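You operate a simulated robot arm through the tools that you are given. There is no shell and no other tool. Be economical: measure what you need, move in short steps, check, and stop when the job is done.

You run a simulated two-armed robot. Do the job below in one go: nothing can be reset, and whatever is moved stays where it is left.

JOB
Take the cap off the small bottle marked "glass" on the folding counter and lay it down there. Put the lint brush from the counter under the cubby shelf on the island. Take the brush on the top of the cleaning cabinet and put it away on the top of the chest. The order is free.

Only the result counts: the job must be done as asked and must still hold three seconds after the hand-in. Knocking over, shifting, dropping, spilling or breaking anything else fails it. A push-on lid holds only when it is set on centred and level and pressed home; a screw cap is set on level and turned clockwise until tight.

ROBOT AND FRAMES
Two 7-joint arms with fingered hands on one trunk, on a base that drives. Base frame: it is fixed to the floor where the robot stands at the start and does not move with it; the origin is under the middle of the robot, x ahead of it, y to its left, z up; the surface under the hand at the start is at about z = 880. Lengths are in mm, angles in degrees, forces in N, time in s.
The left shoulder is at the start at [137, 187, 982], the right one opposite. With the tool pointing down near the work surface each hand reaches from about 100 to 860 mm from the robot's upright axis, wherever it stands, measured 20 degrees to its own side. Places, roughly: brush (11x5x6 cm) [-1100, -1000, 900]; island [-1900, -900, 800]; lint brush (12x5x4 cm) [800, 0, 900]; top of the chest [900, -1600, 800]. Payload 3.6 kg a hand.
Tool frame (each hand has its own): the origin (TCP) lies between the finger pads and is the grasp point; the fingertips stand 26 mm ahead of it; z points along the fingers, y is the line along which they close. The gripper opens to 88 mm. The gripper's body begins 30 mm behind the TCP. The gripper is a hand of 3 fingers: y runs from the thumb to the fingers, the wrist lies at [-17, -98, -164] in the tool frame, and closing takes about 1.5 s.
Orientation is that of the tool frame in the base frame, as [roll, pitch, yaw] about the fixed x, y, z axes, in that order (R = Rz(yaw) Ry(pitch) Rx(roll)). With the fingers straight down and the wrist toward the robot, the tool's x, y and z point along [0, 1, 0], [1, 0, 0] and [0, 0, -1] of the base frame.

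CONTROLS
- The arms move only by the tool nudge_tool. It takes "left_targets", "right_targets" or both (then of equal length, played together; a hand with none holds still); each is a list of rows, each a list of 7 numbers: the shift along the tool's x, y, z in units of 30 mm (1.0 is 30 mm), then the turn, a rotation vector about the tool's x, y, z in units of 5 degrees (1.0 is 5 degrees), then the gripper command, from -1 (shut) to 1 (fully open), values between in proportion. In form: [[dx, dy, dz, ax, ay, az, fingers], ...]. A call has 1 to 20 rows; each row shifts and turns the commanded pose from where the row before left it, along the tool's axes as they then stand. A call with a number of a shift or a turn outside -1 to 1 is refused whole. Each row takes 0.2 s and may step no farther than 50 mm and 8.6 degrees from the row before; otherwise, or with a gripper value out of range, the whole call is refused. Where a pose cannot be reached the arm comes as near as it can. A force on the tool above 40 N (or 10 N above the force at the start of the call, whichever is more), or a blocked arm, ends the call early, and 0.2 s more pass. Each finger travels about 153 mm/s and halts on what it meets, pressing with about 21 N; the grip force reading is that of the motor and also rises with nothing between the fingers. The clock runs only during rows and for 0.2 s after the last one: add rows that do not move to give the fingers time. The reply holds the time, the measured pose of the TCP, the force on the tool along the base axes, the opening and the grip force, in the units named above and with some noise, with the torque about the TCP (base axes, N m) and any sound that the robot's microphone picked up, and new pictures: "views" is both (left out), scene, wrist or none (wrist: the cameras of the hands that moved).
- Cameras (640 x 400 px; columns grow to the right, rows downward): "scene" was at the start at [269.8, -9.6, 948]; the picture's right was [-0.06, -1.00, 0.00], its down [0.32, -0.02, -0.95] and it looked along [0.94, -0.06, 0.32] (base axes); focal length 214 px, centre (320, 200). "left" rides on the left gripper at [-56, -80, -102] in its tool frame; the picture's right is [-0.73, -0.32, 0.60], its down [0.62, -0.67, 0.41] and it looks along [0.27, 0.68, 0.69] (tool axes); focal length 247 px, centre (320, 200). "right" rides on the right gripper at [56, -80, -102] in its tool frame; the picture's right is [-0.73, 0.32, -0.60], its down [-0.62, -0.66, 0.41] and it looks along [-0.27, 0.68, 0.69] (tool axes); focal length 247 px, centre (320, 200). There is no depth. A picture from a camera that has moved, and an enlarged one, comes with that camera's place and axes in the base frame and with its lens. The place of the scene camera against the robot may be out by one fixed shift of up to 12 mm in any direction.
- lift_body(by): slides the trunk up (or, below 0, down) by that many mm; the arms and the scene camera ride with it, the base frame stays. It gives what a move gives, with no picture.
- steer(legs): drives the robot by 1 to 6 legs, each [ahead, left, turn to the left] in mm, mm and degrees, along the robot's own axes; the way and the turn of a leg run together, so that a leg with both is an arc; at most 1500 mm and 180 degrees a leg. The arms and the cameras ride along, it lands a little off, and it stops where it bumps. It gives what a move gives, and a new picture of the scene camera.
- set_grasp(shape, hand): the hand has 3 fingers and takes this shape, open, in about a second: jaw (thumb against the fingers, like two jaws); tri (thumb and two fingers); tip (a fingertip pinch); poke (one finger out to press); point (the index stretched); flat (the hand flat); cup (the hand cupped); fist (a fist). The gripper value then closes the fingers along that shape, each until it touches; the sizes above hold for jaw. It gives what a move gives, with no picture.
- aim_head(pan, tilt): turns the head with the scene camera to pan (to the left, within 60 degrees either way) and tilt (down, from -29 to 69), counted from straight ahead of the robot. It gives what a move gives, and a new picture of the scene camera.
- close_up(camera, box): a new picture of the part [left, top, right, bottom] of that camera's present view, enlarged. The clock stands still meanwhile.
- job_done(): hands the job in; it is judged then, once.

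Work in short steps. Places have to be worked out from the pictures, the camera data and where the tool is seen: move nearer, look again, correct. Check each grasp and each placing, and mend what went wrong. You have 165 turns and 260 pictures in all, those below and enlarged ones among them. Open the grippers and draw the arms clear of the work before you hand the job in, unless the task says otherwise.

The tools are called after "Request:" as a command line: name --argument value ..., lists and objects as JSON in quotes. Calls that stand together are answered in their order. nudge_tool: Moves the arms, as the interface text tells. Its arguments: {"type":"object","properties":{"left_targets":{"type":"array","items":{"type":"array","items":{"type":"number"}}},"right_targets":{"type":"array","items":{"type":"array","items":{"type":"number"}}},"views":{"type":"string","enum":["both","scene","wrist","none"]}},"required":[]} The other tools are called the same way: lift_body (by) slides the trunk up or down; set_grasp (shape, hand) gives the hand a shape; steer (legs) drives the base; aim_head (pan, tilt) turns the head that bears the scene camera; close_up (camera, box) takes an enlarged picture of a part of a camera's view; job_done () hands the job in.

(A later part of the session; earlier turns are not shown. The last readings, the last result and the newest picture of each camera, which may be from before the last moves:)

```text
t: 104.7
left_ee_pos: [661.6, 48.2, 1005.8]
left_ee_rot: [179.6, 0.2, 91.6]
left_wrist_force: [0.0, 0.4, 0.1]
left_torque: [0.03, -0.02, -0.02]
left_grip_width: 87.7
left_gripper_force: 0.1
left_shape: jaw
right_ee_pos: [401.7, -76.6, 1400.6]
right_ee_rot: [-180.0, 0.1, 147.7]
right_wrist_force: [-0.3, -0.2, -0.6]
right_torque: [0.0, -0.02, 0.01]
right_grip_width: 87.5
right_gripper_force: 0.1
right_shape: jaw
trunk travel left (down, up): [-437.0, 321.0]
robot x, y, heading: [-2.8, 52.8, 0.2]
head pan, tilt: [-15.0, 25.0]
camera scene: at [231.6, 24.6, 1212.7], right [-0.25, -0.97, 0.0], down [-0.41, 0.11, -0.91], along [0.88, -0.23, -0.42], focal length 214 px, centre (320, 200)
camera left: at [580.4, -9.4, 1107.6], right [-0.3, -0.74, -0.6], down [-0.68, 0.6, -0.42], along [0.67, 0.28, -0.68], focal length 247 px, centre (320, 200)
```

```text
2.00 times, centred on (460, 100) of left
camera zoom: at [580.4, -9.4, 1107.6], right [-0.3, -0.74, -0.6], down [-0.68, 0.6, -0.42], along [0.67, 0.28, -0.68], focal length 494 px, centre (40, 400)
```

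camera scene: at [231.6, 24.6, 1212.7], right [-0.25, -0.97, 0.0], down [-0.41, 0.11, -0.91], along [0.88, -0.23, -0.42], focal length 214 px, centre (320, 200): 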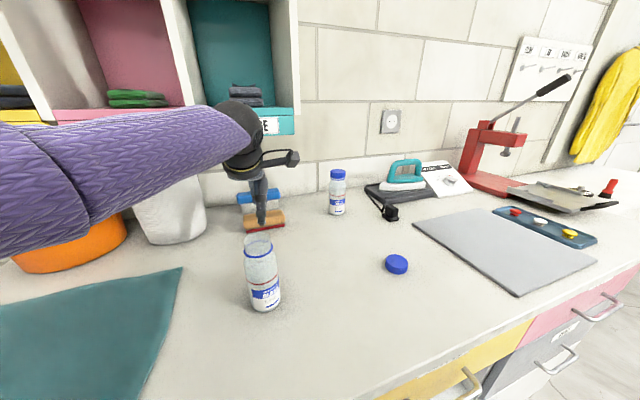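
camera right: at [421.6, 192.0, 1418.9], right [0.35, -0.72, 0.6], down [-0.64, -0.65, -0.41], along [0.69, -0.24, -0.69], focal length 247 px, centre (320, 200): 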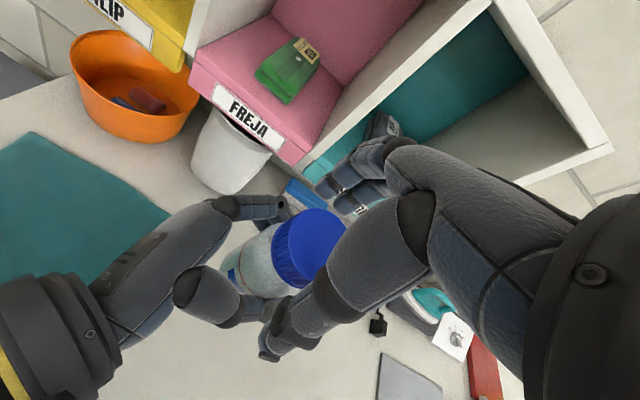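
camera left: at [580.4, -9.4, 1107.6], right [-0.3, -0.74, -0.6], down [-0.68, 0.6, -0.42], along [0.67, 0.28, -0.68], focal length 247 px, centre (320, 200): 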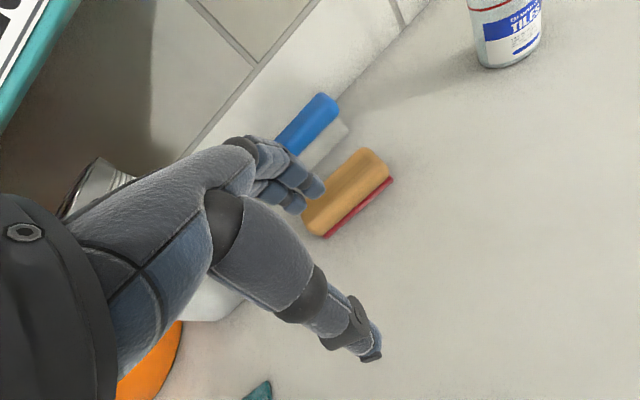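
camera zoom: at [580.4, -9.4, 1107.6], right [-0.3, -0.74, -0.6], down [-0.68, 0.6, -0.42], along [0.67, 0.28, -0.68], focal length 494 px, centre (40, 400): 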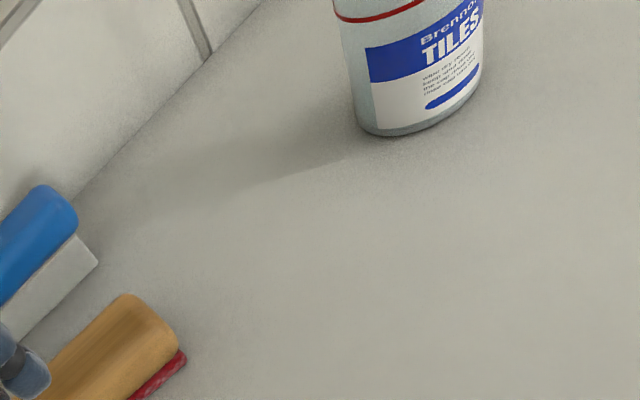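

The brush's front bottom edge is at x≈750, so its centre is ≈[775, 45]. I go down to z≈960, forward over the brush and check.

Request:
nudge_tool --left_targets '[[0, 0, 0.75, 0, 0, 0, 1], [0, 0, 0.75, 0, 0, 0, 1], [-0.05, 0.93, 0, 0, 0, 0, 1], [-0.05, 0.93, 0, 0, 0, 0, 1], [-0.05, 0.93, 0, 0, 0, 0, 1], [-0.05, 0.93, 0, 0, 0, 0, 1], [0, 0, 0, 0, 0, 0, 1]]' --views "both"

Request:
close_up --camera "scene" --box '[180, 130, 320, 250]'

```text
t: 106.2
left_ee_pos: [673.4, 72.4, 969.4]
left_ee_rot: [179.8, 0.1, 91.5]
left_wrist_force: [-0.1, 0.6, 0.1]
left_torque: [0.01, -0.02, -0.02]
left_grip_width: 87.7
left_gripper_force: 0.2
left_shape: jaw
left hand out of reach, approached as far as the arm can: row 2, 3, 4, 5, 6
right_ee_pos: [402.1, -77.4, 1400.3]
right_ee_rot: [180.0, -0.1, 147.7]
right_wrist_force: [0.3, -0.3, -0.3]
right_torque: [-0.01, 0.04, -0.01]
right_grip_width: 87.7
right_gripper_force: 0.1
right_shape: jaw
trunk travel left (down, up): [-437.0, 321.0]
robot x, y, heading: [-1.5, 50.6, 0.1]
head pan, tilt: [-15.0, 25.0]
camera scene: at [231.6, 24.0, 1212.7], right [-0.25, -0.97, 0.0], down [-0.41, 0.11, -0.91], along [0.88, -0.23, -0.42], focal length 214 px, centre (320, 200)
camera left: at [593.0, 13.8, 1070.6], right [-0.3, -0.74, -0.6], down [-0.68, 0.61, -0.42], along [0.67, 0.28, -0.68], focal length 247 px, centre (320, 200)
```

scene: 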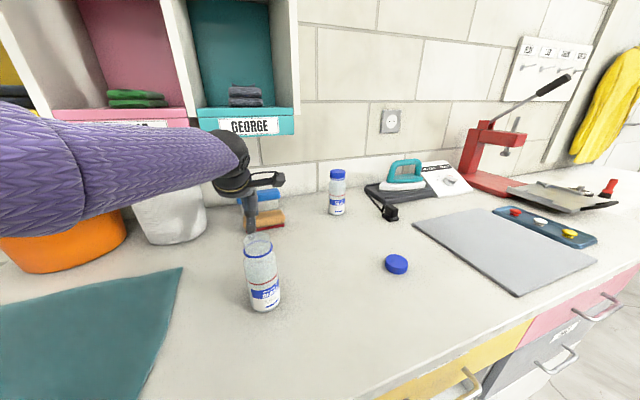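
left: 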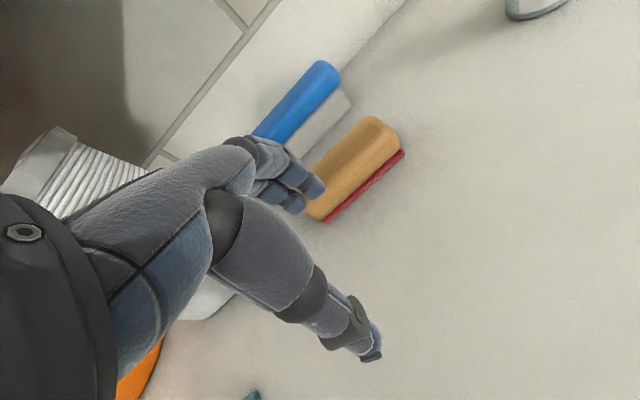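

```text
3.33 times, centred on (250, 190) of scene
camera zoom: at [231.6, 24.0, 1212.7], right [-0.25, -0.97, 0.0], down [-0.41, 0.11, -0.91], along [0.88, -0.23, -0.42], focal length 715 px, centre (553, 233)
```

zoom: 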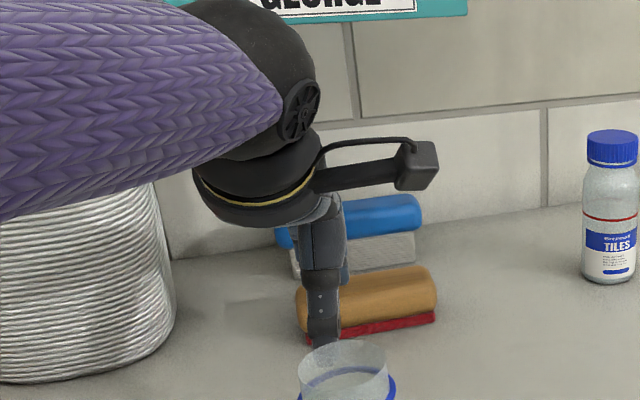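

The left arm is at its reach limit here. I check how much room there is to drive closer to the counter.

Request:
nudge_tool --left_targets '[[0, -0.8, -0.9, 0, 0, 0, 1], [0, -0.8, -0.9, 0, 0, 0, 1], [0, -0.8, -0.9, 0, 0, 0, 1], [0, -0.8, -0.9, 0, 0, 0, 1], [0, -0.8, -0.9, 0, 0, 0, 1]]' --views "none"

Request:
aim_head --pan 0 --tilt 69

```text
t: 107.5
left_ee_pos: [551.2, 68.1, 1103.3]
left_ee_rot: [179.7, 0.2, 91.6]
left_wrist_force: [-0.1, -0.3, -0.1]
left_torque: [0.0, -0.03, -0.06]
left_grip_width: 87.8
left_gripper_force: 0.2
left_shape: jaw
right_ee_pos: [401.1, -77.7, 1401.1]
right_ee_rot: [180.0, 0.0, 147.7]
right_wrist_force: [-1.4, 0.4, 0.4]
right_torque: [0.02, 0.03, 0.02]
right_grip_width: 87.8
right_gripper_force: 0.1
right_shape: jaw
trunk travel left (down, up): [-437.0, 321.0]
robot x, y, heading: [0.9, 52.5, -0.0]
head pan, tilt: [-15.0, 25.0]
```

```text
t: 108.6
left_ee_pos: [551.2, 68.2, 1100.6]
left_ee_rot: [179.7, 0.2, 91.5]
left_wrist_force: [0.6, -1.0, 0.1]
left_torque: [0.01, 0.01, -0.02]
left_grip_width: 87.8
left_gripper_force: 0.1
left_shape: jaw
right_ee_pos: [400.6, -77.1, 1400.1]
right_ee_rot: [-180.0, 0.0, 147.7]
right_wrist_force: [0.8, 0.4, -0.8]
right_torque: [0.0, -0.02, -0.05]
right_grip_width: 88.0
right_gripper_force: 0.0
right_shape: jaw
trunk travel left (down, up): [-437.0, 321.0]
robot x, y, heading: [-1.9, 52.0, -0.1]
head pan, tilt: [0.0, 68.8]
camera scene: at [198.4, 47.7, 1153.3], right [0.0, -1.0, 0.0], down [-0.93, 0.0, -0.36], along [0.36, 0.0, -0.93], focal length 214 px, centre (320, 200)
```

scene: 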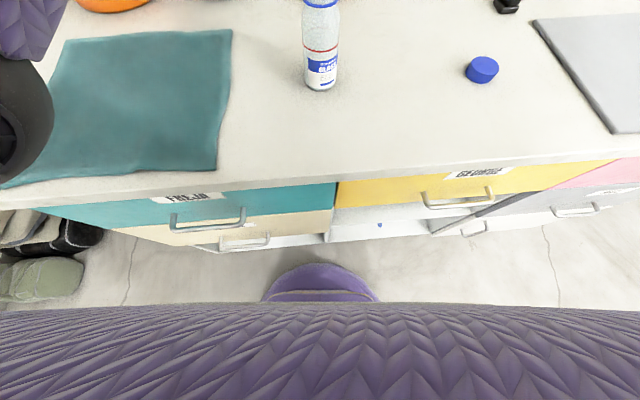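

There are about 65 mm before the base meets the drawers. I drive 50 mm forward and 55 mm left (so the arm passes left of the bottle), and lower the trunk 50 mm.

Request:
steer --legs '[[50, 55, 0]]'

Request:
lift_body --by -50

Request:
aim_head --pan -10 --tilt 30

```text
t: 109.6
left_ee_pos: [601.7, 124.8, 1100.8]
left_ee_rot: [179.7, 0.2, 91.4]
left_wrist_force: [1.2, -0.1, -1.3]
left_torque: [0.01, 0.01, 0.01]
left_grip_width: 87.7
left_gripper_force: 0.0
left_shape: jaw
right_ee_pos: [452.1, -19.8, 1400.7]
right_ee_rot: [-179.8, 0.0, 147.5]
right_wrist_force: [0.3, 0.1, -0.1]
right_torque: [-0.03, -0.04, 0.0]
right_grip_width: 87.7
right_gripper_force: 0.0
right_shape: jaw
trunk travel left (down, up): [-437.0, 321.0]
robot x, y, heading: [50.9, 111.0, 0.3]
head pan, tilt: [0.0, 68.8]
camera scene: at [249.0, 105.2, 1153.1], right [0.0, -1.0, 0.0], down [-0.93, 0.0, -0.36], along [0.36, 0.0, -0.93], focal length 214 px, centre (320, 200)
```

scene: 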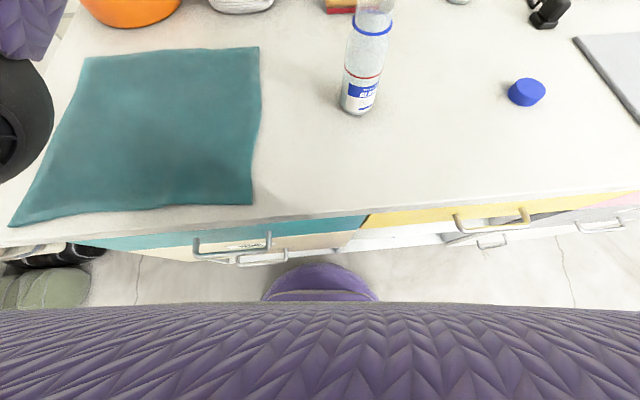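

```text
t: 110.5
left_ee_pos: [602.9, 128.4, 1050.0]
left_ee_rot: [179.5, -0.4, 91.8]
left_wrist_force: [-0.5, -0.6, 0.1]
left_torque: [0.0, -0.03, -0.01]
left_grip_width: 87.9
left_gripper_force: 0.0
left_shape: jaw
right_ee_pos: [452.0, -21.3, 1350.8]
right_ee_rot: [-179.9, 0.1, 147.6]
right_wrist_force: [-0.2, 0.4, -0.5]
right_torque: [-0.04, -0.01, 0.01]
right_grip_width: 87.5
right_gripper_force: 0.1
right_shape: jaw
trunk travel left (down, up): [-387.0, 371.0]
robot x, y, heading: [48.3, 107.4, 0.2]
head pan, tilt: [0.0, 68.8]
```

```text
t: 111.6
left_ee_pos: [602.3, 128.3, 1051.4]
left_ee_rot: [179.5, -0.4, 91.7]
left_wrist_force: [0.3, 0.8, -0.1]
left_torque: [0.01, -0.02, -0.01]
left_grip_width: 87.6
left_gripper_force: 0.0
left_shape: jaw
right_ee_pos: [451.4, -21.6, 1349.5]
right_ee_rot: [-180.0, 0.0, 147.6]
right_wrist_force: [0.9, 0.4, 0.0]
right_torque: [-0.03, 0.01, 0.01]
right_grip_width: 87.6
right_gripper_force: 0.1
right_shape: jaw
trunk travel left (down, up): [-387.0, 371.0]
robot x, y, heading: [50.2, 108.8, 0.4]
head pan, tilt: [-10.0, 30.0]
camera scene: at [286.3, 88.4, 1151.7], right [-0.17, -0.99, 0.0], down [-0.49, 0.09, -0.87], along [0.85, -0.15, -0.5], focal length 214 px, centre (320, 200)
```

scene: 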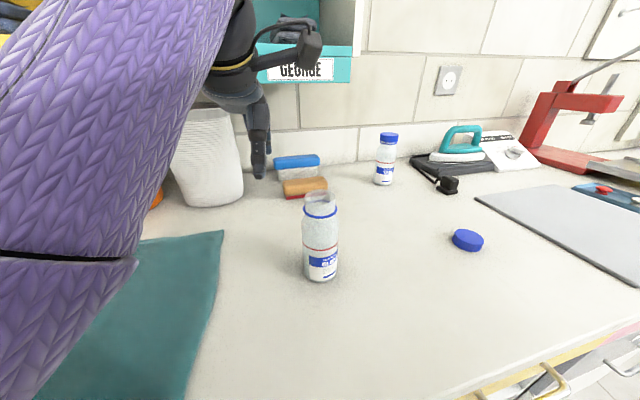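

I tilt the fingers 20° forward for more reach and move to just in front of the brush.

Request:
nudge_tool --left_targets '[[0, 0, 0, -1, 0, 0, 1], [0, 0, 0, -1, 0, 0, 1], [0, 0, 0, -1, 0, 0, 1], [0, 0, 0, -1, 0, 0, 1], [-0.54, 0.27, 0.72, 0, 0, 0, 1], [-0.54, 0.27, 0.72, 0, 0, 0, 1], [-0.54, 0.27, 0.72, 0, 0, 0, 1], [-0.54, 0.27, 0.72, 0, 0, 0, 1], [0, 0, 0, 0, 0, 0, 1]]' --views "both"

```text
t: 113.8
left_ee_pos: [678.7, 119.5, 958.4]
left_ee_rot: [159.3, -5.0, 94.8]
left_wrist_force: [1.1, -0.5, -0.1]
left_torque: [-0.02, 0.0, 0.01]
left_grip_width: 88.0
left_gripper_force: 0.0
left_shape: jaw
right_ee_pos: [452.2, -21.3, 1351.1]
right_ee_rot: [180.0, 0.1, 147.7]
right_wrist_force: [0.0, 0.5, 0.2]
right_torque: [-0.01, -0.03, -0.03]
right_grip_width: 87.8
right_gripper_force: 0.1
right_shape: jaw
trunk travel left (down, up): [-387.0, 371.0]
robot x, y, heading: [48.0, 109.5, 0.5]
head pan, tilt: [-10.0, 30.0]
stopped in row 9 (left hand): the arm was blocked; the commanded pose is now the measured one
camera scene: at [286.5, 88.4, 1151.7], right [-0.17, -0.99, 0.0], down [-0.49, 0.09, -0.87], along [0.85, -0.15, -0.5], focal length 214 px, centre (320, 200)
camera left: at [572.9, 48.0, 1020.4], right [-0.03, -0.68, -0.73], down [-0.53, 0.63, -0.56], along [0.85, 0.37, -0.38], focal length 247 px, centre (320, 200)
```

scene: 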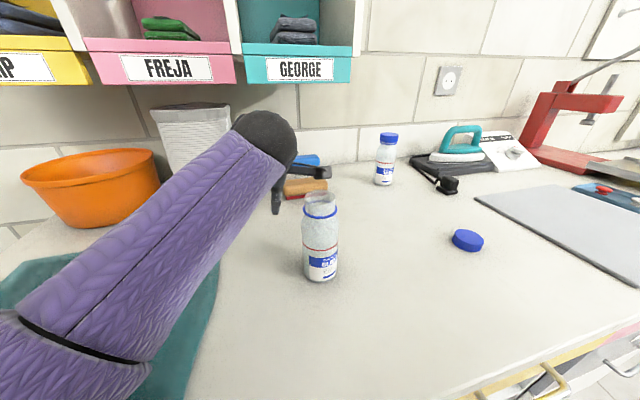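
left: 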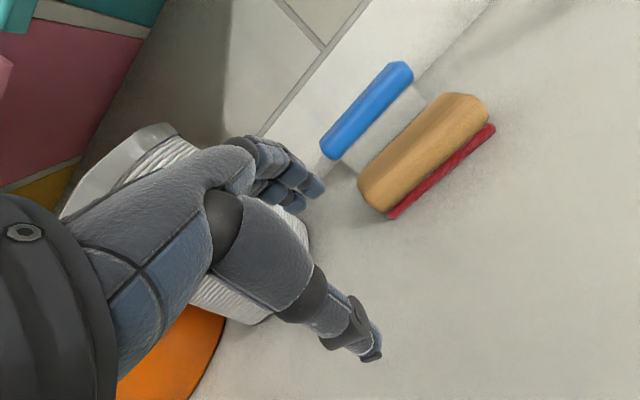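

Blocked again: the left wrist dislikes reaching inward. I'll use the right hand instead, with the robot shifted left so that the brush lies ahead and outward of the right shoulder. First I retract the left hand and turn the right hand back to yaw 90.

Request:
nudge_tool --left_targets '[[0.3, -0.8, -0.8, 0, 0, 0, 1], [0.3, -0.8, -0.8, 0, 0, 0, 1], [0.3, -0.8, -0.8, 0, 0, 0, 1], [0.3, -0.8, -0.8, 0, 0, 0, 1], [0.3, -0.8, -0.8, 0, 0, 0, 1], [0.3, -0.8, -0.8, 0, 0, 0, 1], [0, 0, 0, 1, 0, 0, 1], [0, 0, 0, 1, 0, 0, 1], [0, 0, 0, 1, 0, 0, 1], [0, 0, 0, 1, 0, 0, 1], [0, 0, 0, 0, 0, 0, 1], [0, 0, 0, 0, 0, 0, 1]]' --right_targets '[[0, 0, 0, 0, 0, 0, 1], [0, 0, 0, 0, 0, 0.96, 1], [0, 0, 0, 0, 0, 0.96, 1], [0, 0, 0, 0, 0, 0.96, 1], [0, 0, 0, 0, 0, 0.96, 1], [0, 0, 0, 0, 0, 0.96, 1], [0, 0, 0, 0, 0, 0.96, 1], [0, 0, 0, 0, 0, 0.96, 1], [0, 0, 0, 0, 0, 0.96, 1], [0, 0, 0, 0, 0, 0.96, 1], [0, 0, 0, 0, 0, 0.96, 1], [0, 0, 0, 0, 0, 0.96, 1]]' --views "none"

Request:
steer --legs '[[0, 180, 0]]'

```text
t: 114.5
left_ee_pos: [651.2, 162.8, 1083.6]
left_ee_rot: [148.2, -6.6, 98.3]
left_wrist_force: [-0.1, 0.6, 0.9]
left_torque: [0.01, -0.01, 0.02]
left_grip_width: 87.7
left_gripper_force: 0.0
left_shape: jaw
right_ee_pos: [450.9, -20.9, 1351.0]
right_ee_rot: [179.9, 0.1, 140.9]
right_wrist_force: [0.2, 0.2, 0.0]
right_torque: [0.0, -0.04, -0.06]
right_grip_width: 87.6
right_gripper_force: 0.0
right_shape: jaw
trunk travel left (down, up): [-387.0, 371.0]
robot x, y, heading: [46.7, 106.4, 0.2]
head pan, tilt: [-10.0, 30.0]
stopped in row 3 (left hand): the arm was blocked; the commanded pose is now the measured one
```

```text
t: 116.0
left_ee_pos: [651.3, 345.4, 1083.9]
left_ee_rot: [148.3, -6.6, 98.2]
left_wrist_force: [-0.1, 0.0, 0.1]
left_torque: [-0.01, 0.0, 0.01]
left_grip_width: 87.5
left_gripper_force: 0.0
left_shape: jaw
right_ee_pos: [451.5, 163.0, 1350.1]
right_ee_rot: [179.9, 0.0, 141.0]
right_wrist_force: [0.0, 0.6, -0.7]
right_torque: [-0.03, -0.01, 0.0]
right_grip_width: 87.7
right_gripper_force: 0.0
right_shape: jaw
trunk travel left (down, up): [-387.0, 371.0]
robot x, y, heading: [50.7, 289.3, 0.3]
head pan, tilt: [-10.0, 30.0]
camera scene: at [285.6, 271.8, 1151.8], right [-0.17, -0.99, 0.0], down [-0.49, 0.08, -0.87], along [0.85, -0.15, -0.5], focal length 214 px, centre (320, 200)
```

scene: 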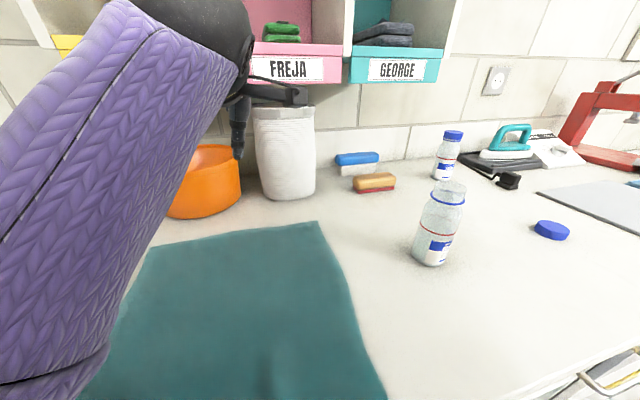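

I retract the left hand toward the body first, then straighten it.

Request:
nudge_tool --left_targets '[[0, -0.71, -0.75, 0, 0, 0, 1], [0, -0.71, -0.75, 0, 0, 0, 1], [0, -0.71, -0.75, 0, 0, 0, 1], [0, -0.71, -0.75, 0, 0, 0, 1], [0, -0.71, -0.75, 0, 0, 0, 1], [0, 0, 0, 0.9, 0, 0, 1], [0, 0, 0, 0.9, 0, 0, 1], [0, 0, 0, 0.9, 0, 0, 1], [0, 0, 0, 0.9, 0, 0, 1], [0, 0, 0, 0.9, 0, 0, 1], [0, 0, 0, 0.9, 0, 0, 1], [0, 0, 0, 0.9, 0, 0, 1]]' --right_targets '[[0, 0, 0, 0, 0, 0, 1], [0, 0, 0, 0, 0, 0.93, 1], [0, 0, 0, 0, 0, 0.93, 1], [0, 0, 0, 0, 0, 0.93, 1], [0, 0, 0, 0, 0, 0.93, 1], [0, 0, 0, 0, 0, 0.93, 1], [0, 0, 0, 0, 0, 0.93, 1], [0, 0, 0, 0, 0, 0.93, 1], [0, 0, 0, 0, 0, 0.93, 1], [0, 0, 0, 0, 0, 0.93, 1], [0, 0, 0, 0, 0, 0.93, 1], [0, 0, 0, 0, 0, 0.93, 1]]' --views "scene"

```text
t: 116.8
left_ee_pos: [608.6, 373.1, 1178.1]
left_ee_rot: [136.7, -9.9, 103.6]
left_wrist_force: [0.1, 0.8, 0.7]
left_torque: [0.02, -0.01, 0.0]
left_grip_width: 87.8
left_gripper_force: 0.0
left_shape: jaw
right_ee_pos: [449.9, 161.7, 1350.5]
right_ee_rot: [-179.9, 0.0, 134.3]
right_wrist_force: [0.1, 0.0, 0.1]
right_torque: [0.02, 0.0, -0.01]
right_grip_width: 87.5
right_gripper_force: 0.1
right_shape: jaw
trunk travel left (down, up): [-387.0, 371.0]
robot x, y, heading: [46.7, 290.2, 0.5]
head pan, tilt: [-10.0, 30.0]
stopped in row 3 (left hand): the arm was blocked; the commanded pose is now the measured one
camera scene: at [285.6, 270.5, 1151.8], right [-0.17, -0.99, 0.0], down [-0.49, 0.08, -0.87], along [0.85, -0.15, -0.5], focal length 214 px, centre (320, 200)
```

scene: 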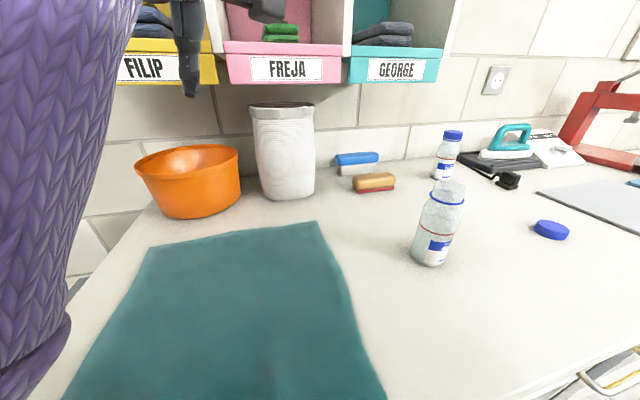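

The left arm jams when pulled back while tilted. I try pure rotation back to fingers-down first.

Request:
nudge_tool --left_targets '[[0, 0, 0, 0.9, 0, 0, 1], [0, 0, 0, 0.9, 0, 0, 1], [0, 0, 0, 0.9, 0, 0, 1], [0, 0, 0, 0.9, 0, 0, 1], [0, 0, 0, 0.9, 0, 0, 1], [0, 0, 0, 0.9, 0, 0, 1], [0, 0, 0, 0.9, 0, 0, 1], [0, 0, 0, 0.9, 0, 0, 1], [0, 0, 0, 0.9, 0, 0, 1], [0, 0, 0, 0, 0, 0, 1]]' --right_targets '[[0, 0, 0, 0, 0, 0.98, 1], [0, 0, 0, 0, 0, 0.98, 1], [0, 0, 0, 0, 0, 0.98, 1], [0, 0, 0, 0, 0, 0.98, 1], [0, 0, 0, 0, 0, 0.98, 1], [0, 0, 0, 0, 0, 0.98, 1], [0, 0, 0, 0, 0, 0.98, 1], [0, 0, 0, 0, 0, 0.98, 1], [0, 0, 0, 0, 0, 0.98, 1], [0, 0, 0, 0, 0, 0, 1]]' --views "scene"

```text
t: 119.0
left_ee_pos: [606.9, 370.8, 1176.9]
left_ee_rot: [177.6, -9.6, 103.1]
left_wrist_force: [-0.2, -0.2, 0.6]
left_torque: [0.01, 0.0, -0.03]
left_grip_width: 88.0
left_gripper_force: 0.1
left_shape: jaw
right_ee_pos: [450.7, 160.6, 1349.8]
right_ee_rot: [-180.0, -0.1, 90.1]
right_wrist_force: [-0.2, 0.2, -0.1]
right_torque: [-0.03, 0.03, 0.04]
right_grip_width: 87.4
right_gripper_force: 0.1
right_shape: jaw
trunk travel left (down, up): [-387.0, 371.0]
robot x, y, heading: [49.3, 289.0, 0.2]
head pan, tilt: [-10.0, 30.0]
camera scene: at [285.7, 270.4, 1151.8], right [-0.17, -0.99, 0.0], down [-0.49, 0.08, -0.87], along [0.85, -0.15, -0.5], focal length 214 px, centre (320, 200)
```

scene: 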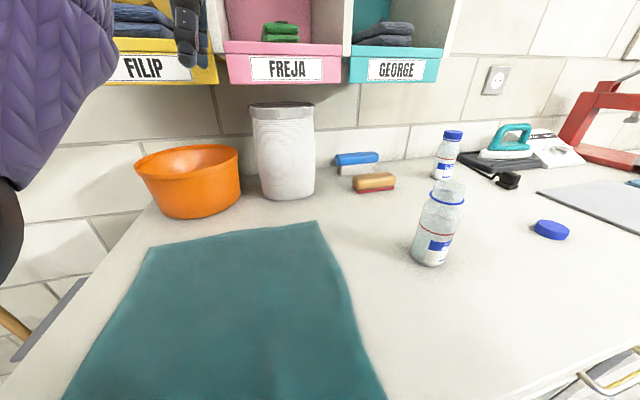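

The left hand is straight again. I pull it back and up, and move the right hand high over to a point in front of the brush.

Request:
nudge_tool --left_targets '[[0, -0.6, -0.5, 0, 0, 0, 1], [0, -0.6, -0.5, 0, 0, 0, 1], [0, -0.6, -0.5, 0, 0, 0, 1], [0, -0.6, -0.5, 0, 0, 0, 1], [0, -0.6, -0.5, 0, 0, 0, 1], [0, -0.6, -0.5, 0, 0, 0, 1], [0, 0, 0, 0, 0, 0, 1], [0, 0, 0, 0, 0, 0, 1], [0, 0, 0, 0, 0, 0, 1], [0, 0, 0, 0, 0, 0, 1]]' --right_targets '[[-0.43, 0.76, 0.93, 0, 0, 0, 1], [-0.43, 0.76, 0.93, 0, 0, 0, 1], [-0.43, 0.76, 0.93, 0, 0, 0, 1], [-0.43, 0.76, 0.93, 0, 0, 0, 1], [-0.43, 0.76, 0.93, 0, 0, 0, 1], [-0.43, 0.76, 0.93, 0, 0, 0, 1], [-0.43, 0.76, 0.93, 0, 0, 0, 1], [-0.43, 0.76, 0.93, 0, 0, 0, 1], [-0.43, 0.76, 0.93, 0, 0, 0, 1], [0, 0, 0, 0, 0, 0, 1]]' --views "both"

```text
t: 121.2
left_ee_pos: [615.8, 355.3, 1193.9]
left_ee_rot: [177.4, -9.5, 103.3]
left_wrist_force: [-0.4, 0.7, -0.4]
left_torque: [0.02, 0.0, -0.01]
left_grip_width: 87.6
left_gripper_force: 0.0
left_shape: jaw
left hand out of reach, approached as far as the arm can: row 1, 2, 3, 4, 5, 6
right_ee_pos: [657.9, 44.6, 1101.5]
right_ee_rot: [180.0, 0.0, 90.1]
right_wrist_force: [-0.2, 0.5, 0.1]
right_torque: [-0.05, -0.01, 0.01]
right_grip_width: 87.9
right_gripper_force: 0.0
right_shape: jaw
trunk travel left (down, up): [-387.0, 371.0]
robot x, y, heading: [48.9, 289.5, 0.3]
head pan, tilt: [-10.0, 30.0]
camera scene: at [285.3, 270.6, 1151.9], right [-0.17, -0.99, 0.0], down [-0.49, 0.08, -0.87], along [0.85, -0.15, -0.5], focal length 214 px, centre (320, 200)
camera right: at [577.7, 100.8, 1205.1], right [0.32, -0.73, 0.6], down [-0.66, -0.63, -0.41], along [0.68, -0.27, -0.69], focal length 247 px, centre (320, 200)
camera left: at [549.2, 266.3, 1281.7], right [-0.14, -0.67, -0.73], down [-0.79, 0.52, -0.33], along [0.6, 0.52, -0.6], focal length 247 px, centre (320, 200)
```

scene: 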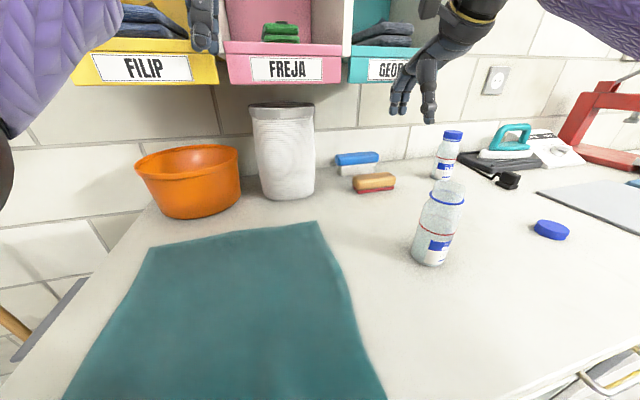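
right: 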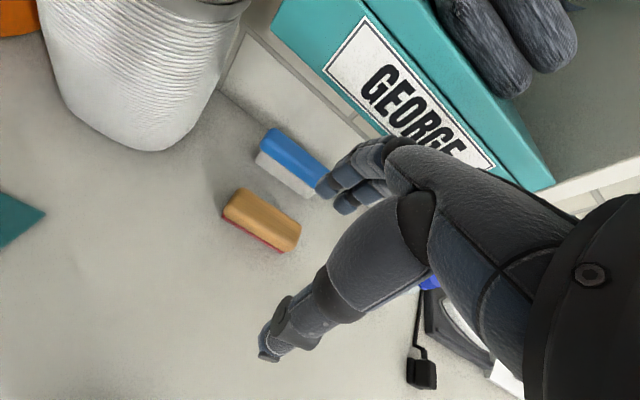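
left: 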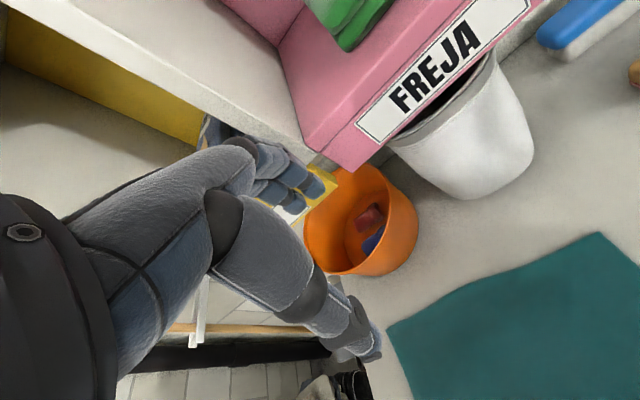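

The right camera gives the brush centre ≈[778, 44], rotated about 4°. I match that yaw, lower to 965 and advance over it.

Request:
nudge_tool --right_targets '[[0, 0, 0.9, 0, 0, -0.8, 1], [0, 0, 0.9, 0, 0, 0, 1], [0, 0, 0.9, 0, 0, 0, 1], [0, 0, 0.9, 0, 0, 0, 1], [0, 0, 0.9, 0, 0, 0, 1], [0, 0.9, 0, 0, 0, 0, 1], [-0.1, 0.9, 0, 0, 0, 0, 1], [-0.1, 0.9, 0, 0, 0, 0, 1], [-0.1, 0.9, 0, 0, 0, 0, 1], [0, 0, 0, 0, 0, 0, 1]]' --views "both"

Request:
close_up --camera "scene" --box '[320, 80, 480, 220]'

```text
t: 123.3
left_ee_pos: [616.8, 354.0, 1193.3]
left_ee_rot: [177.3, -9.7, 103.2]
left_wrist_force: [-0.9, 0.9, -0.2]
left_torque: [0.02, 0.03, -0.01]
left_grip_width: 87.7
left_gripper_force: 0.0
left_shape: jaw
right_ee_pos: [764.3, 44.6, 962.2]
right_ee_rot: [180.0, 0.1, 94.2]
right_wrist_force: [0.4, 0.0, -0.5]
right_torque: [-0.04, -0.04, 0.02]
right_grip_width: 87.9
right_gripper_force: 0.0
right_shape: jaw
trunk travel left (down, up): [-387.0, 371.0]
robot x, y, heading: [49.3, 288.9, 0.2]
head pan, tilt: [-10.0, 30.0]
camera scene: at [285.5, 270.2, 1151.8], right [-0.17, -0.99, 0.0], down [-0.49, 0.08, -0.87], along [0.85, -0.15, -0.5], focal length 214 px, centre (320, 200)
camera right: at [680.0, 93.1, 1067.7], right [0.37, -0.71, 0.6], down [-0.62, -0.67, -0.41], along [0.69, -0.22, -0.69], focal length 247 px, centre (320, 200)
```

scene: 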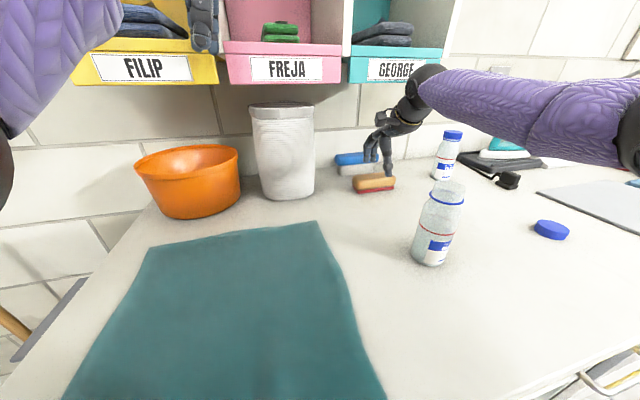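
right: 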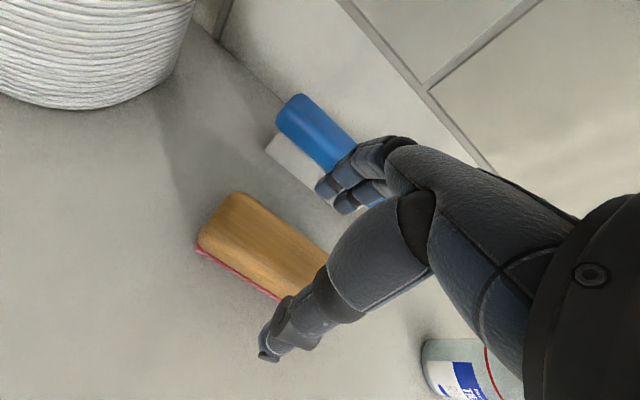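

```text
2.86 times, centred on (400, 150) of scene
camera zoom: at [285.5, 270.2, 1151.8], right [-0.17, -0.99, 0.0], down [-0.49, 0.08, -0.87], along [0.85, -0.15, -0.5], focal length 613 px, centre (91, 343)
```

zoom: 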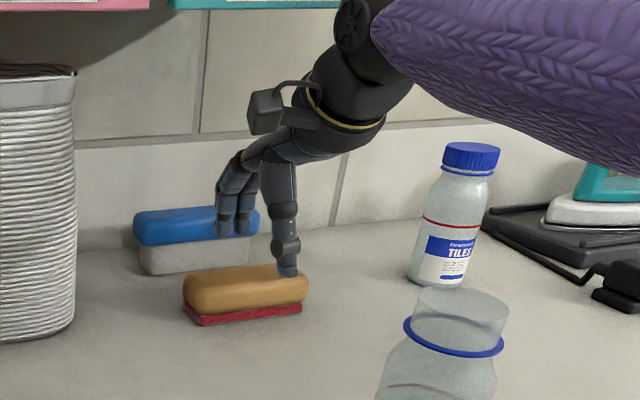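

The fingers straddle the brush; its centre is about 8 mm further forward. I adjust and descend to the grip height.

Request:
nudge_tool --right_targets '[[0, 0.27, 0, 0, 0, 0, 1], [0, 0, 0.6, 0, 0, 0, 1], [0, 0, 0.6, 0, 0, 0, 1], [0, 0, 0, 0, 0, 0, 1]]' --views "wrist"

Request:
close_up --camera "scene" --box '[320, 80, 480, 220]'

```text
t: 124.3
left_ee_pos: [616.3, 354.7, 1194.4]
left_ee_rot: [177.4, -9.8, 103.1]
left_wrist_force: [0.3, -0.9, 0.1]
left_torque: [0.01, 0.02, -0.01]
left_grip_width: 88.0
left_gripper_force: 0.1
left_shape: jaw
right_ee_pos: [771.3, 43.8, 926.4]
right_ee_rot: [-180.0, 0.0, 94.2]
right_wrist_force: [1.0, 0.1, -0.2]
right_torque: [-0.01, -0.02, 0.01]
right_grip_width: 87.8
right_gripper_force: 0.0
right_shape: jaw
trunk travel left (down, up): [-387.0, 371.0]
robot x, y, heading: [47.6, 287.7, 0.6]
head pan, tilt: [-10.0, 30.0]
camera right: at [688.6, 93.8, 1031.3], right [0.37, -0.71, 0.6], down [-0.62, -0.67, -0.41], along [0.69, -0.22, -0.69], focal length 247 px, centre (320, 200)
```

right: 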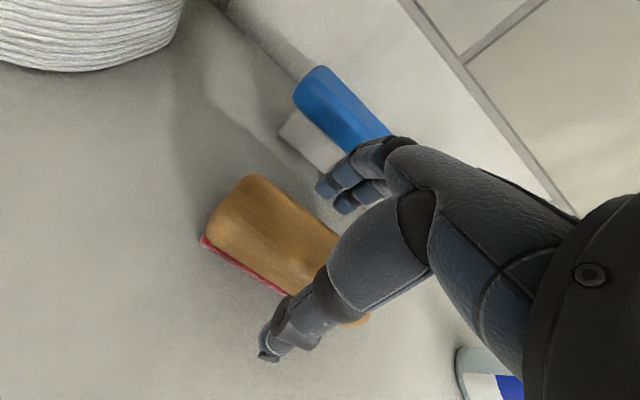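

```text
2.86 times, centred on (400, 150) of scene
camera zoom: at [285.6, 270.4, 1151.8], right [-0.17, -0.99, 0.0], down [-0.49, 0.08, -0.87], along [0.85, -0.15, -0.5], focal length 613 px, centre (91, 343)
```

zoom: 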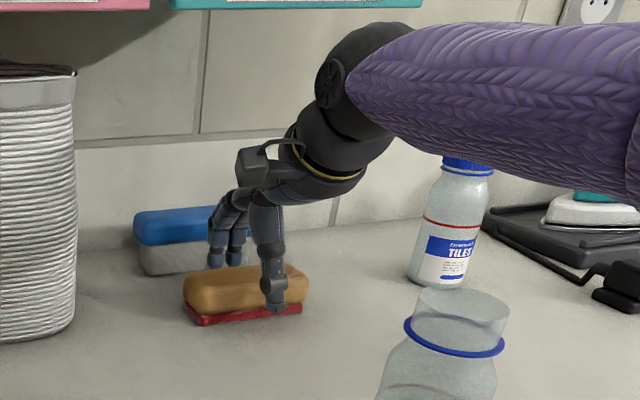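

Centred within a few mm. I shift 6 mm right, lower another 16 mm and close.

Request:
nudge_tool --right_targets '[[-0.2, 0, 0.3, 0, 0, 0, 1], [0, 0, 0.25, 0, 0, 0, 1], [0, 0, 0, 0, 0, 0, 0.4], [0, 0, 0, 0, 0, 0, 0.1], [0, 0, 0, 0, 0, 0, -1], [0, 0, 0, 0, 0, 0, -1], [0, 0, 0, 0, 0, 0, -1]]' --views "wrist"

Request:
close_up --camera "scene" --box '[320, 80, 480, 220]'

```text
t: 126.0
left_ee_pos: [616.1, 355.5, 1193.4]
left_ee_rot: [177.4, -9.7, 103.3]
left_wrist_force: [-0.3, 0.4, 0.1]
left_torque: [0.01, -0.04, 0.02]
left_grip_width: 88.1
left_gripper_force: 0.1
left_shape: jaw
right_ee_pos: [770.8, 38.9, 910.7]
right_ee_rot: [180.0, 0.1, 94.1]
right_wrist_force: [-0.1, -0.3, 0.0]
right_torque: [0.02, -0.01, -0.03]
right_grip_width: 40.2
right_gripper_force: 21.1
right_shape: jaw
trunk travel left (down, up): [-387.0, 371.0]
robot x, y, heading: [45.8, 288.5, 0.4]
head pan, tilt: [-10.0, 30.0]
camera right: at [688.1, 88.4, 1014.7], right [0.37, -0.71, 0.6], down [-0.62, -0.67, -0.41], along [0.69, -0.22, -0.69], focal length 247 px, centre (320, 200)
```

right: 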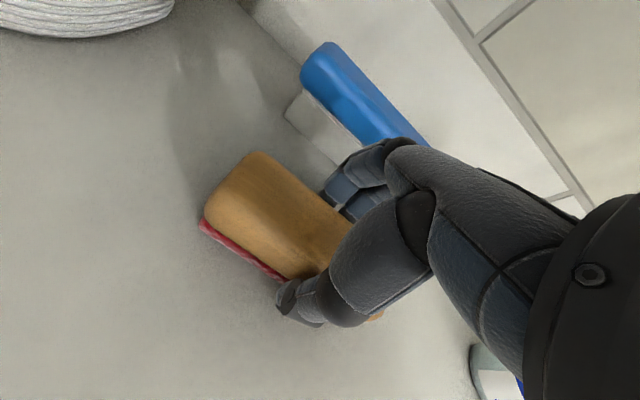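

```text
2.86 times, centred on (400, 150) of scene
camera zoom: at [285.7, 270.5, 1151.8], right [-0.17, -0.99, 0.0], down [-0.49, 0.08, -0.87], along [0.85, -0.15, -0.5], focal length 613 px, centre (91, 343)
```

zoom: 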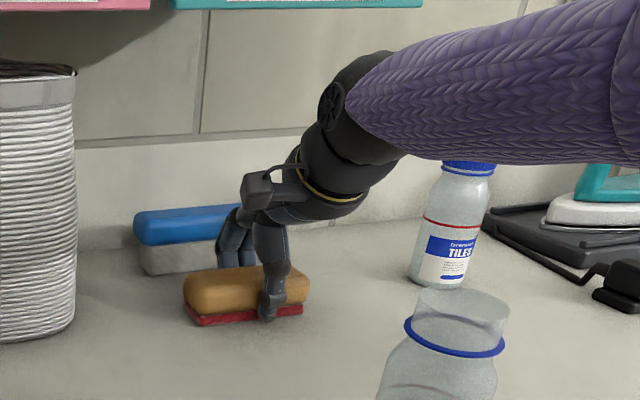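

Gripped at 40 mm and 21 N. I lift 45 mm, pull back out from under the cubby, then go up.

Request:
nudge_tool --right_targets '[[0, 0, -0.5, 0, 0, 0, -1], [0, 0, -1, 0, 0, 0, -1], [0, -0.9, 0, 0, 0, 0, -1], [0, -0.9, 0, 0, 0, 0, -1], [0, -0.9, 0, 0, 0, 0, -1], [0, -0.9, 0, 0, 0, 0, -1], [0, -0.3, -1, 0, 0, 0, -1], [0, -0.3, -1, 0, 0, 0, -1], [0, -0.3, -1, 0, 0, 0, -1], [0, -0.3, -1, 0, 0, 0, -1], [0, -0.3, -1, 0, 0, 0, -1], [0, -0.3, -1, 0, 0, 0, -1]]' --views "both"

```text
t: 128.4
left_ee_pos: [614.5, 354.6, 1196.0]
left_ee_rot: [177.1, -9.6, 103.3]
left_wrist_force: [0.5, 0.0, -0.3]
left_torque: [-0.05, 0.03, 0.01]
left_grip_width: 88.1
left_gripper_force: 0.0
left_shape: jaw
right_ee_pos: [751.6, 22.4, 971.2]
right_ee_rot: [-170.0, -0.7, 93.8]
right_wrist_force: [-0.4, 0.2, -0.1]
right_torque: [-0.02, -0.04, 0.0]
right_grip_width: 39.9
right_gripper_force: 21.2
right_shape: jaw
right hand out of reach, approached as far as the arm can: row 2, 3, 4, 5, 6, 7, 8, 9, 10, 11, 12
trunk travel left (down, up): [-387.0, 371.0]
robot x, y, heading: [49.0, 289.5, 0.4]
head pan, tilt: [-10.0, 30.0]
stopped in row 12 (right hand): the arm was blocked; the commanded pose is now the measured one
camera scene: at [282.6, 270.6, 1153.7], right [-0.17, -0.99, 0.0], down [-0.49, 0.08, -0.87], along [0.85, -0.15, -0.5], focal length 214 px, centre (320, 200)
camera right: at [687.9, 72.2, 1089.0], right [0.47, -0.71, 0.53], down [-0.68, -0.67, -0.3], along [0.56, -0.22, -0.8], focal length 247 px, centre (320, 200)
```

scene: 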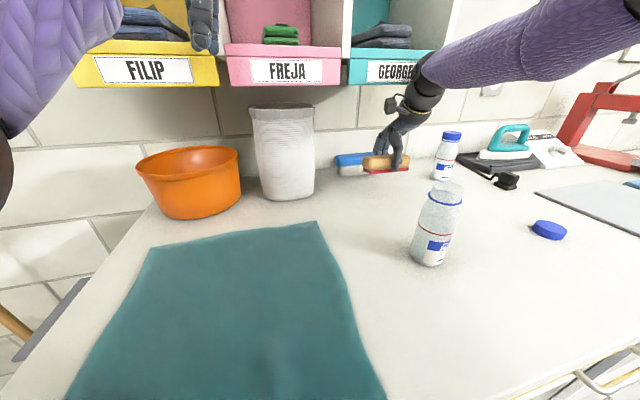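
right: 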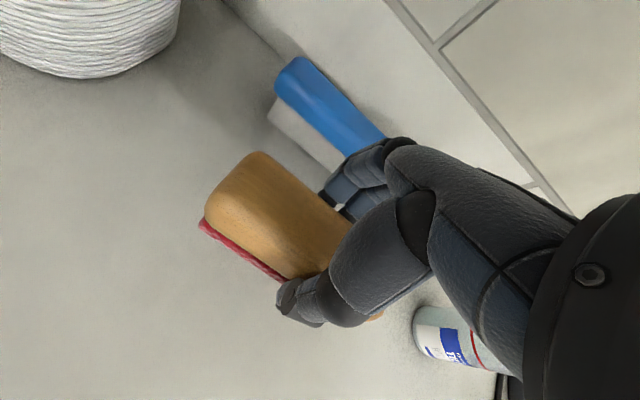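

The arm reports out-of-reach, a stuck elbow configuration, but the brush is held and lifted. I drive the base back 110 mm to bring it out from under the cubby.

Request:
steer --legs '[[-110, 0, 0]]'

```text
t: 129.6
left_ee_pos: [504.6, 355.3, 1194.3]
left_ee_rot: [177.3, -9.6, 103.2]
left_wrist_force: [-0.2, 0.2, 0.2]
left_torque: [0.02, 0.01, 0.0]
left_grip_width: 88.1
left_gripper_force: 0.1
left_shape: jaw
right_ee_pos: [643.6, 22.3, 970.6]
right_ee_rot: [-170.0, -0.6, 94.0]
right_wrist_force: [-0.4, -0.3, -0.9]
right_torque: [-0.04, -0.04, 0.02]
right_grip_width: 40.1
right_gripper_force: 21.0
right_shape: jaw
trunk travel left (down, up): [-387.0, 371.0]
robot x, y, heading: [-59.8, 290.1, 0.5]
head pan, tilt: [-10.0, 30.0]
camera scene: at [173.6, 270.1, 1152.1], right [-0.17, -0.99, 0.0], down [-0.49, 0.08, -0.87], along [0.85, -0.15, -0.5], focal length 214 px, centre (320, 200)
```

scene: 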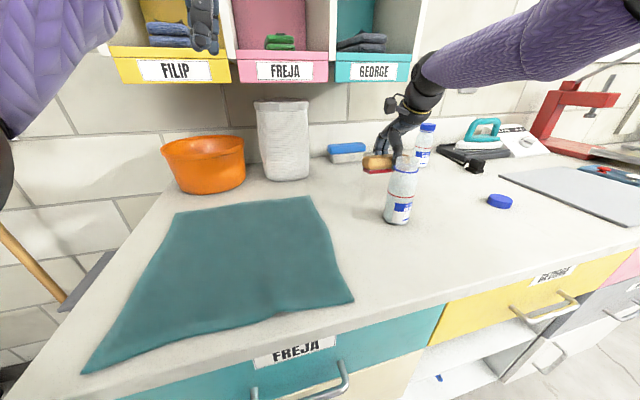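

Clear of the cubby. I raise the trunk 250 mm so that the brush passes well above the bottle.

Request:
lift_body --by 250

Request:
steer --legs '[[-350, 0, 0]]'

```text
t: 132.2
left_ee_pos: [505.8, 355.8, 1443.5]
left_ee_rot: [177.4, -9.7, 103.2]
left_wrist_force: [0.2, -0.2, 0.1]
left_torque: [0.03, 0.02, 0.0]
left_grip_width: 88.0
left_gripper_force: 0.0
left_shape: jaw
right_ee_pos: [636.7, 21.9, 1259.4]
right_ee_rot: [-173.4, -0.5, 94.0]
right_wrist_force: [0.1, -0.8, -0.3]
right_torque: [0.0, -0.02, 0.02]
right_grip_width: 40.4
right_gripper_force: 21.1
right_shape: jaw
trunk travel left (down, up): [-637.0, 121.0]
robot x, y, heading: [-62.0, 288.2, 0.4]
head pan, tilt: [-10.0, 30.0]
```

```text
t: 134.4
left_ee_pos: [155.9, 352.9, 1444.0]
left_ee_rot: [177.4, -9.6, 103.2]
left_wrist_force: [0.4, -0.5, 0.0]
left_torque: [-0.02, 0.0, 0.01]
left_grip_width: 87.6
left_gripper_force: 0.1
left_shape: jaw
right_ee_pos: [285.2, 21.3, 1260.2]
right_ee_rot: [-173.4, -0.6, 93.8]
right_wrist_force: [0.3, -0.8, -1.4]
right_torque: [-0.01, -0.01, 0.03]
right_grip_width: 40.2
right_gripper_force: 20.7
right_shape: jaw
trunk travel left (down, up): [-637.0, 121.0]
robot x, y, heading: [-414.2, 286.8, 0.4]
head pan, tilt: [-10.0, 30.0]
camera scene: at [-189.7, 268.3, 1410.3], right [-0.17, -0.99, 0.0], down [-0.49, 0.08, -0.87], along [0.85, -0.15, -0.5], focal length 214 px, centre (320, 200)
```

scene: 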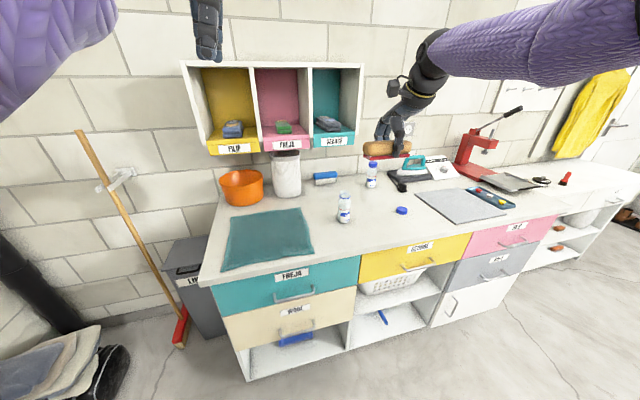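

The counter looks right: bottle upright, cap beside it. I pull the right hand closer to the body for driving.

Request:
nudge_tool --right_targets '[[0, -0.9, 0, 0, 0, 0, -1], [0, -0.9, 0, 0, 0, 0, -1], [0, -0.9, 0, 0, 0, 0, -1], [0, -0.9, 0, 0, 0, 0, -1], [0, -0.9, 0, 0, 0, 0, -1], [0, -0.9, 0, 0, 0, 0, -1], [0, -0.9, 0, 0, 0, 0, -1], [0, 0, 0, 0, 0, 0, -1]]' --views "none"

```text
t: 136.2
left_ee_pos: [155.5, 353.4, 1443.1]
left_ee_rot: [177.5, -9.8, 103.3]
left_wrist_force: [0.3, -0.7, 0.5]
left_torque: [0.01, -0.02, 0.02]
left_grip_width: 88.0
left_gripper_force: 0.1
left_shape: jaw
right_ee_pos: [99.7, 9.0, 1280.7]
right_ee_rot: [-173.4, -0.5, 93.9]
right_wrist_force: [0.5, -0.5, -1.4]
right_torque: [-0.01, 0.01, -0.01]
right_grip_width: 39.8
right_gripper_force: 20.2
right_shape: jaw
trunk travel left (down, up): [-637.0, 121.0]
robot x, y, heading: [-412.2, 282.2, 0.4]
head pan, tilt: [-10.0, 30.0]
```

The right arm moves well now. I turn right 90° to look at the rest of the room.

Request:
steer --legs '[[0, 0, -90]]'

Request:
aim_head --pan -50 --tilt 20

```text
t: 140.4
left_ee_pos: [-344.8, -280.6, 1443.3]
left_ee_rot: [177.3, -9.7, 13.4]
left_wrist_force: [0.2, 1.2, 0.2]
left_torque: [0.02, 0.0, 0.03]
left_grip_width: 87.9
left_gripper_force: 0.1
left_shape: jaw
right_ee_pos: [-689.2, -224.9, 1279.9]
right_ee_rot: [-173.4, -0.5, 4.2]
right_wrist_force: [0.8, -0.4, -1.0]
right_torque: [-0.03, 0.0, 0.06]
right_grip_width: 39.6
right_gripper_force: 20.9
right_shape: jaw
trunk travel left (down, up): [-637.0, 121.0]
robot x, y, heading: [-414.6, 288.0, -89.3]
head pan, tilt: [-10.0, 30.0]
camera scene: at [-424.4, 62.4, 1410.3], right [-0.99, 0.17, 0.0], down [0.08, 0.49, -0.87], along [-0.14, -0.85, -0.5], focal length 214 px, centre (320, 200)
```

scene: 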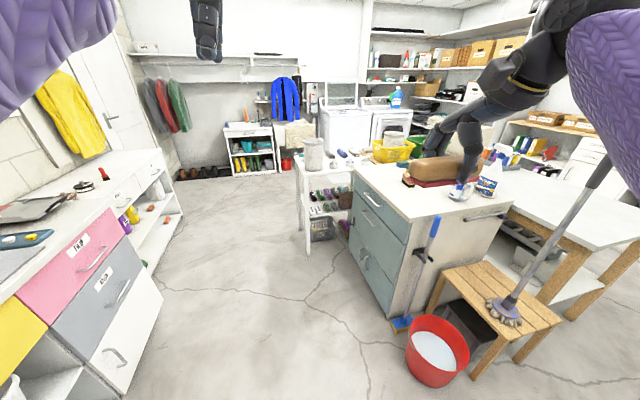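

```text
t: 141.5
left_ee_pos: [-344.6, -279.6, 1443.2]
left_ee_rot: [177.4, -9.8, 13.4]
left_wrist_force: [-0.1, 0.3, 0.1]
left_torque: [-0.01, -0.01, -0.01]
left_grip_width: 87.8
left_gripper_force: 0.1
left_shape: jaw
right_ee_pos: [-689.1, -225.4, 1280.9]
right_ee_rot: [-173.4, -0.5, 4.2]
right_wrist_force: [0.2, 0.3, -1.1]
right_torque: [0.03, 0.04, 0.0]
right_grip_width: 39.5
right_gripper_force: 20.6
right_shape: jaw
trunk travel left (down, up): [-637.0, 121.0]
robot x, y, heading: [-412.5, 288.1, -89.4]
head pan, tilt: [-50.0, 20.0]
camera scene: at [-480.2, 91.0, 1426.3], right [-0.65, 0.76, 0.0], down [0.26, 0.22, -0.94], along [-0.71, -0.61, -0.34], focal length 214 px, centre (320, 200)
```

scene: 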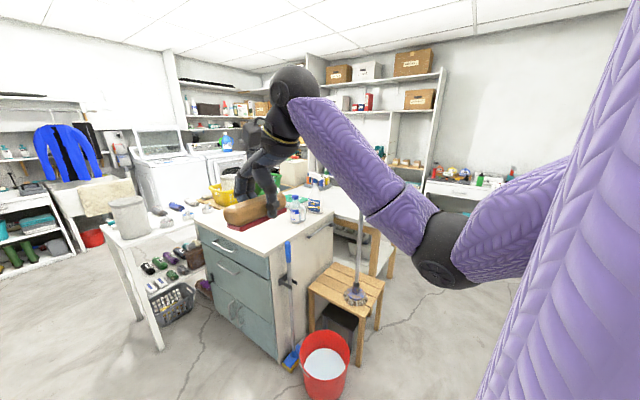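

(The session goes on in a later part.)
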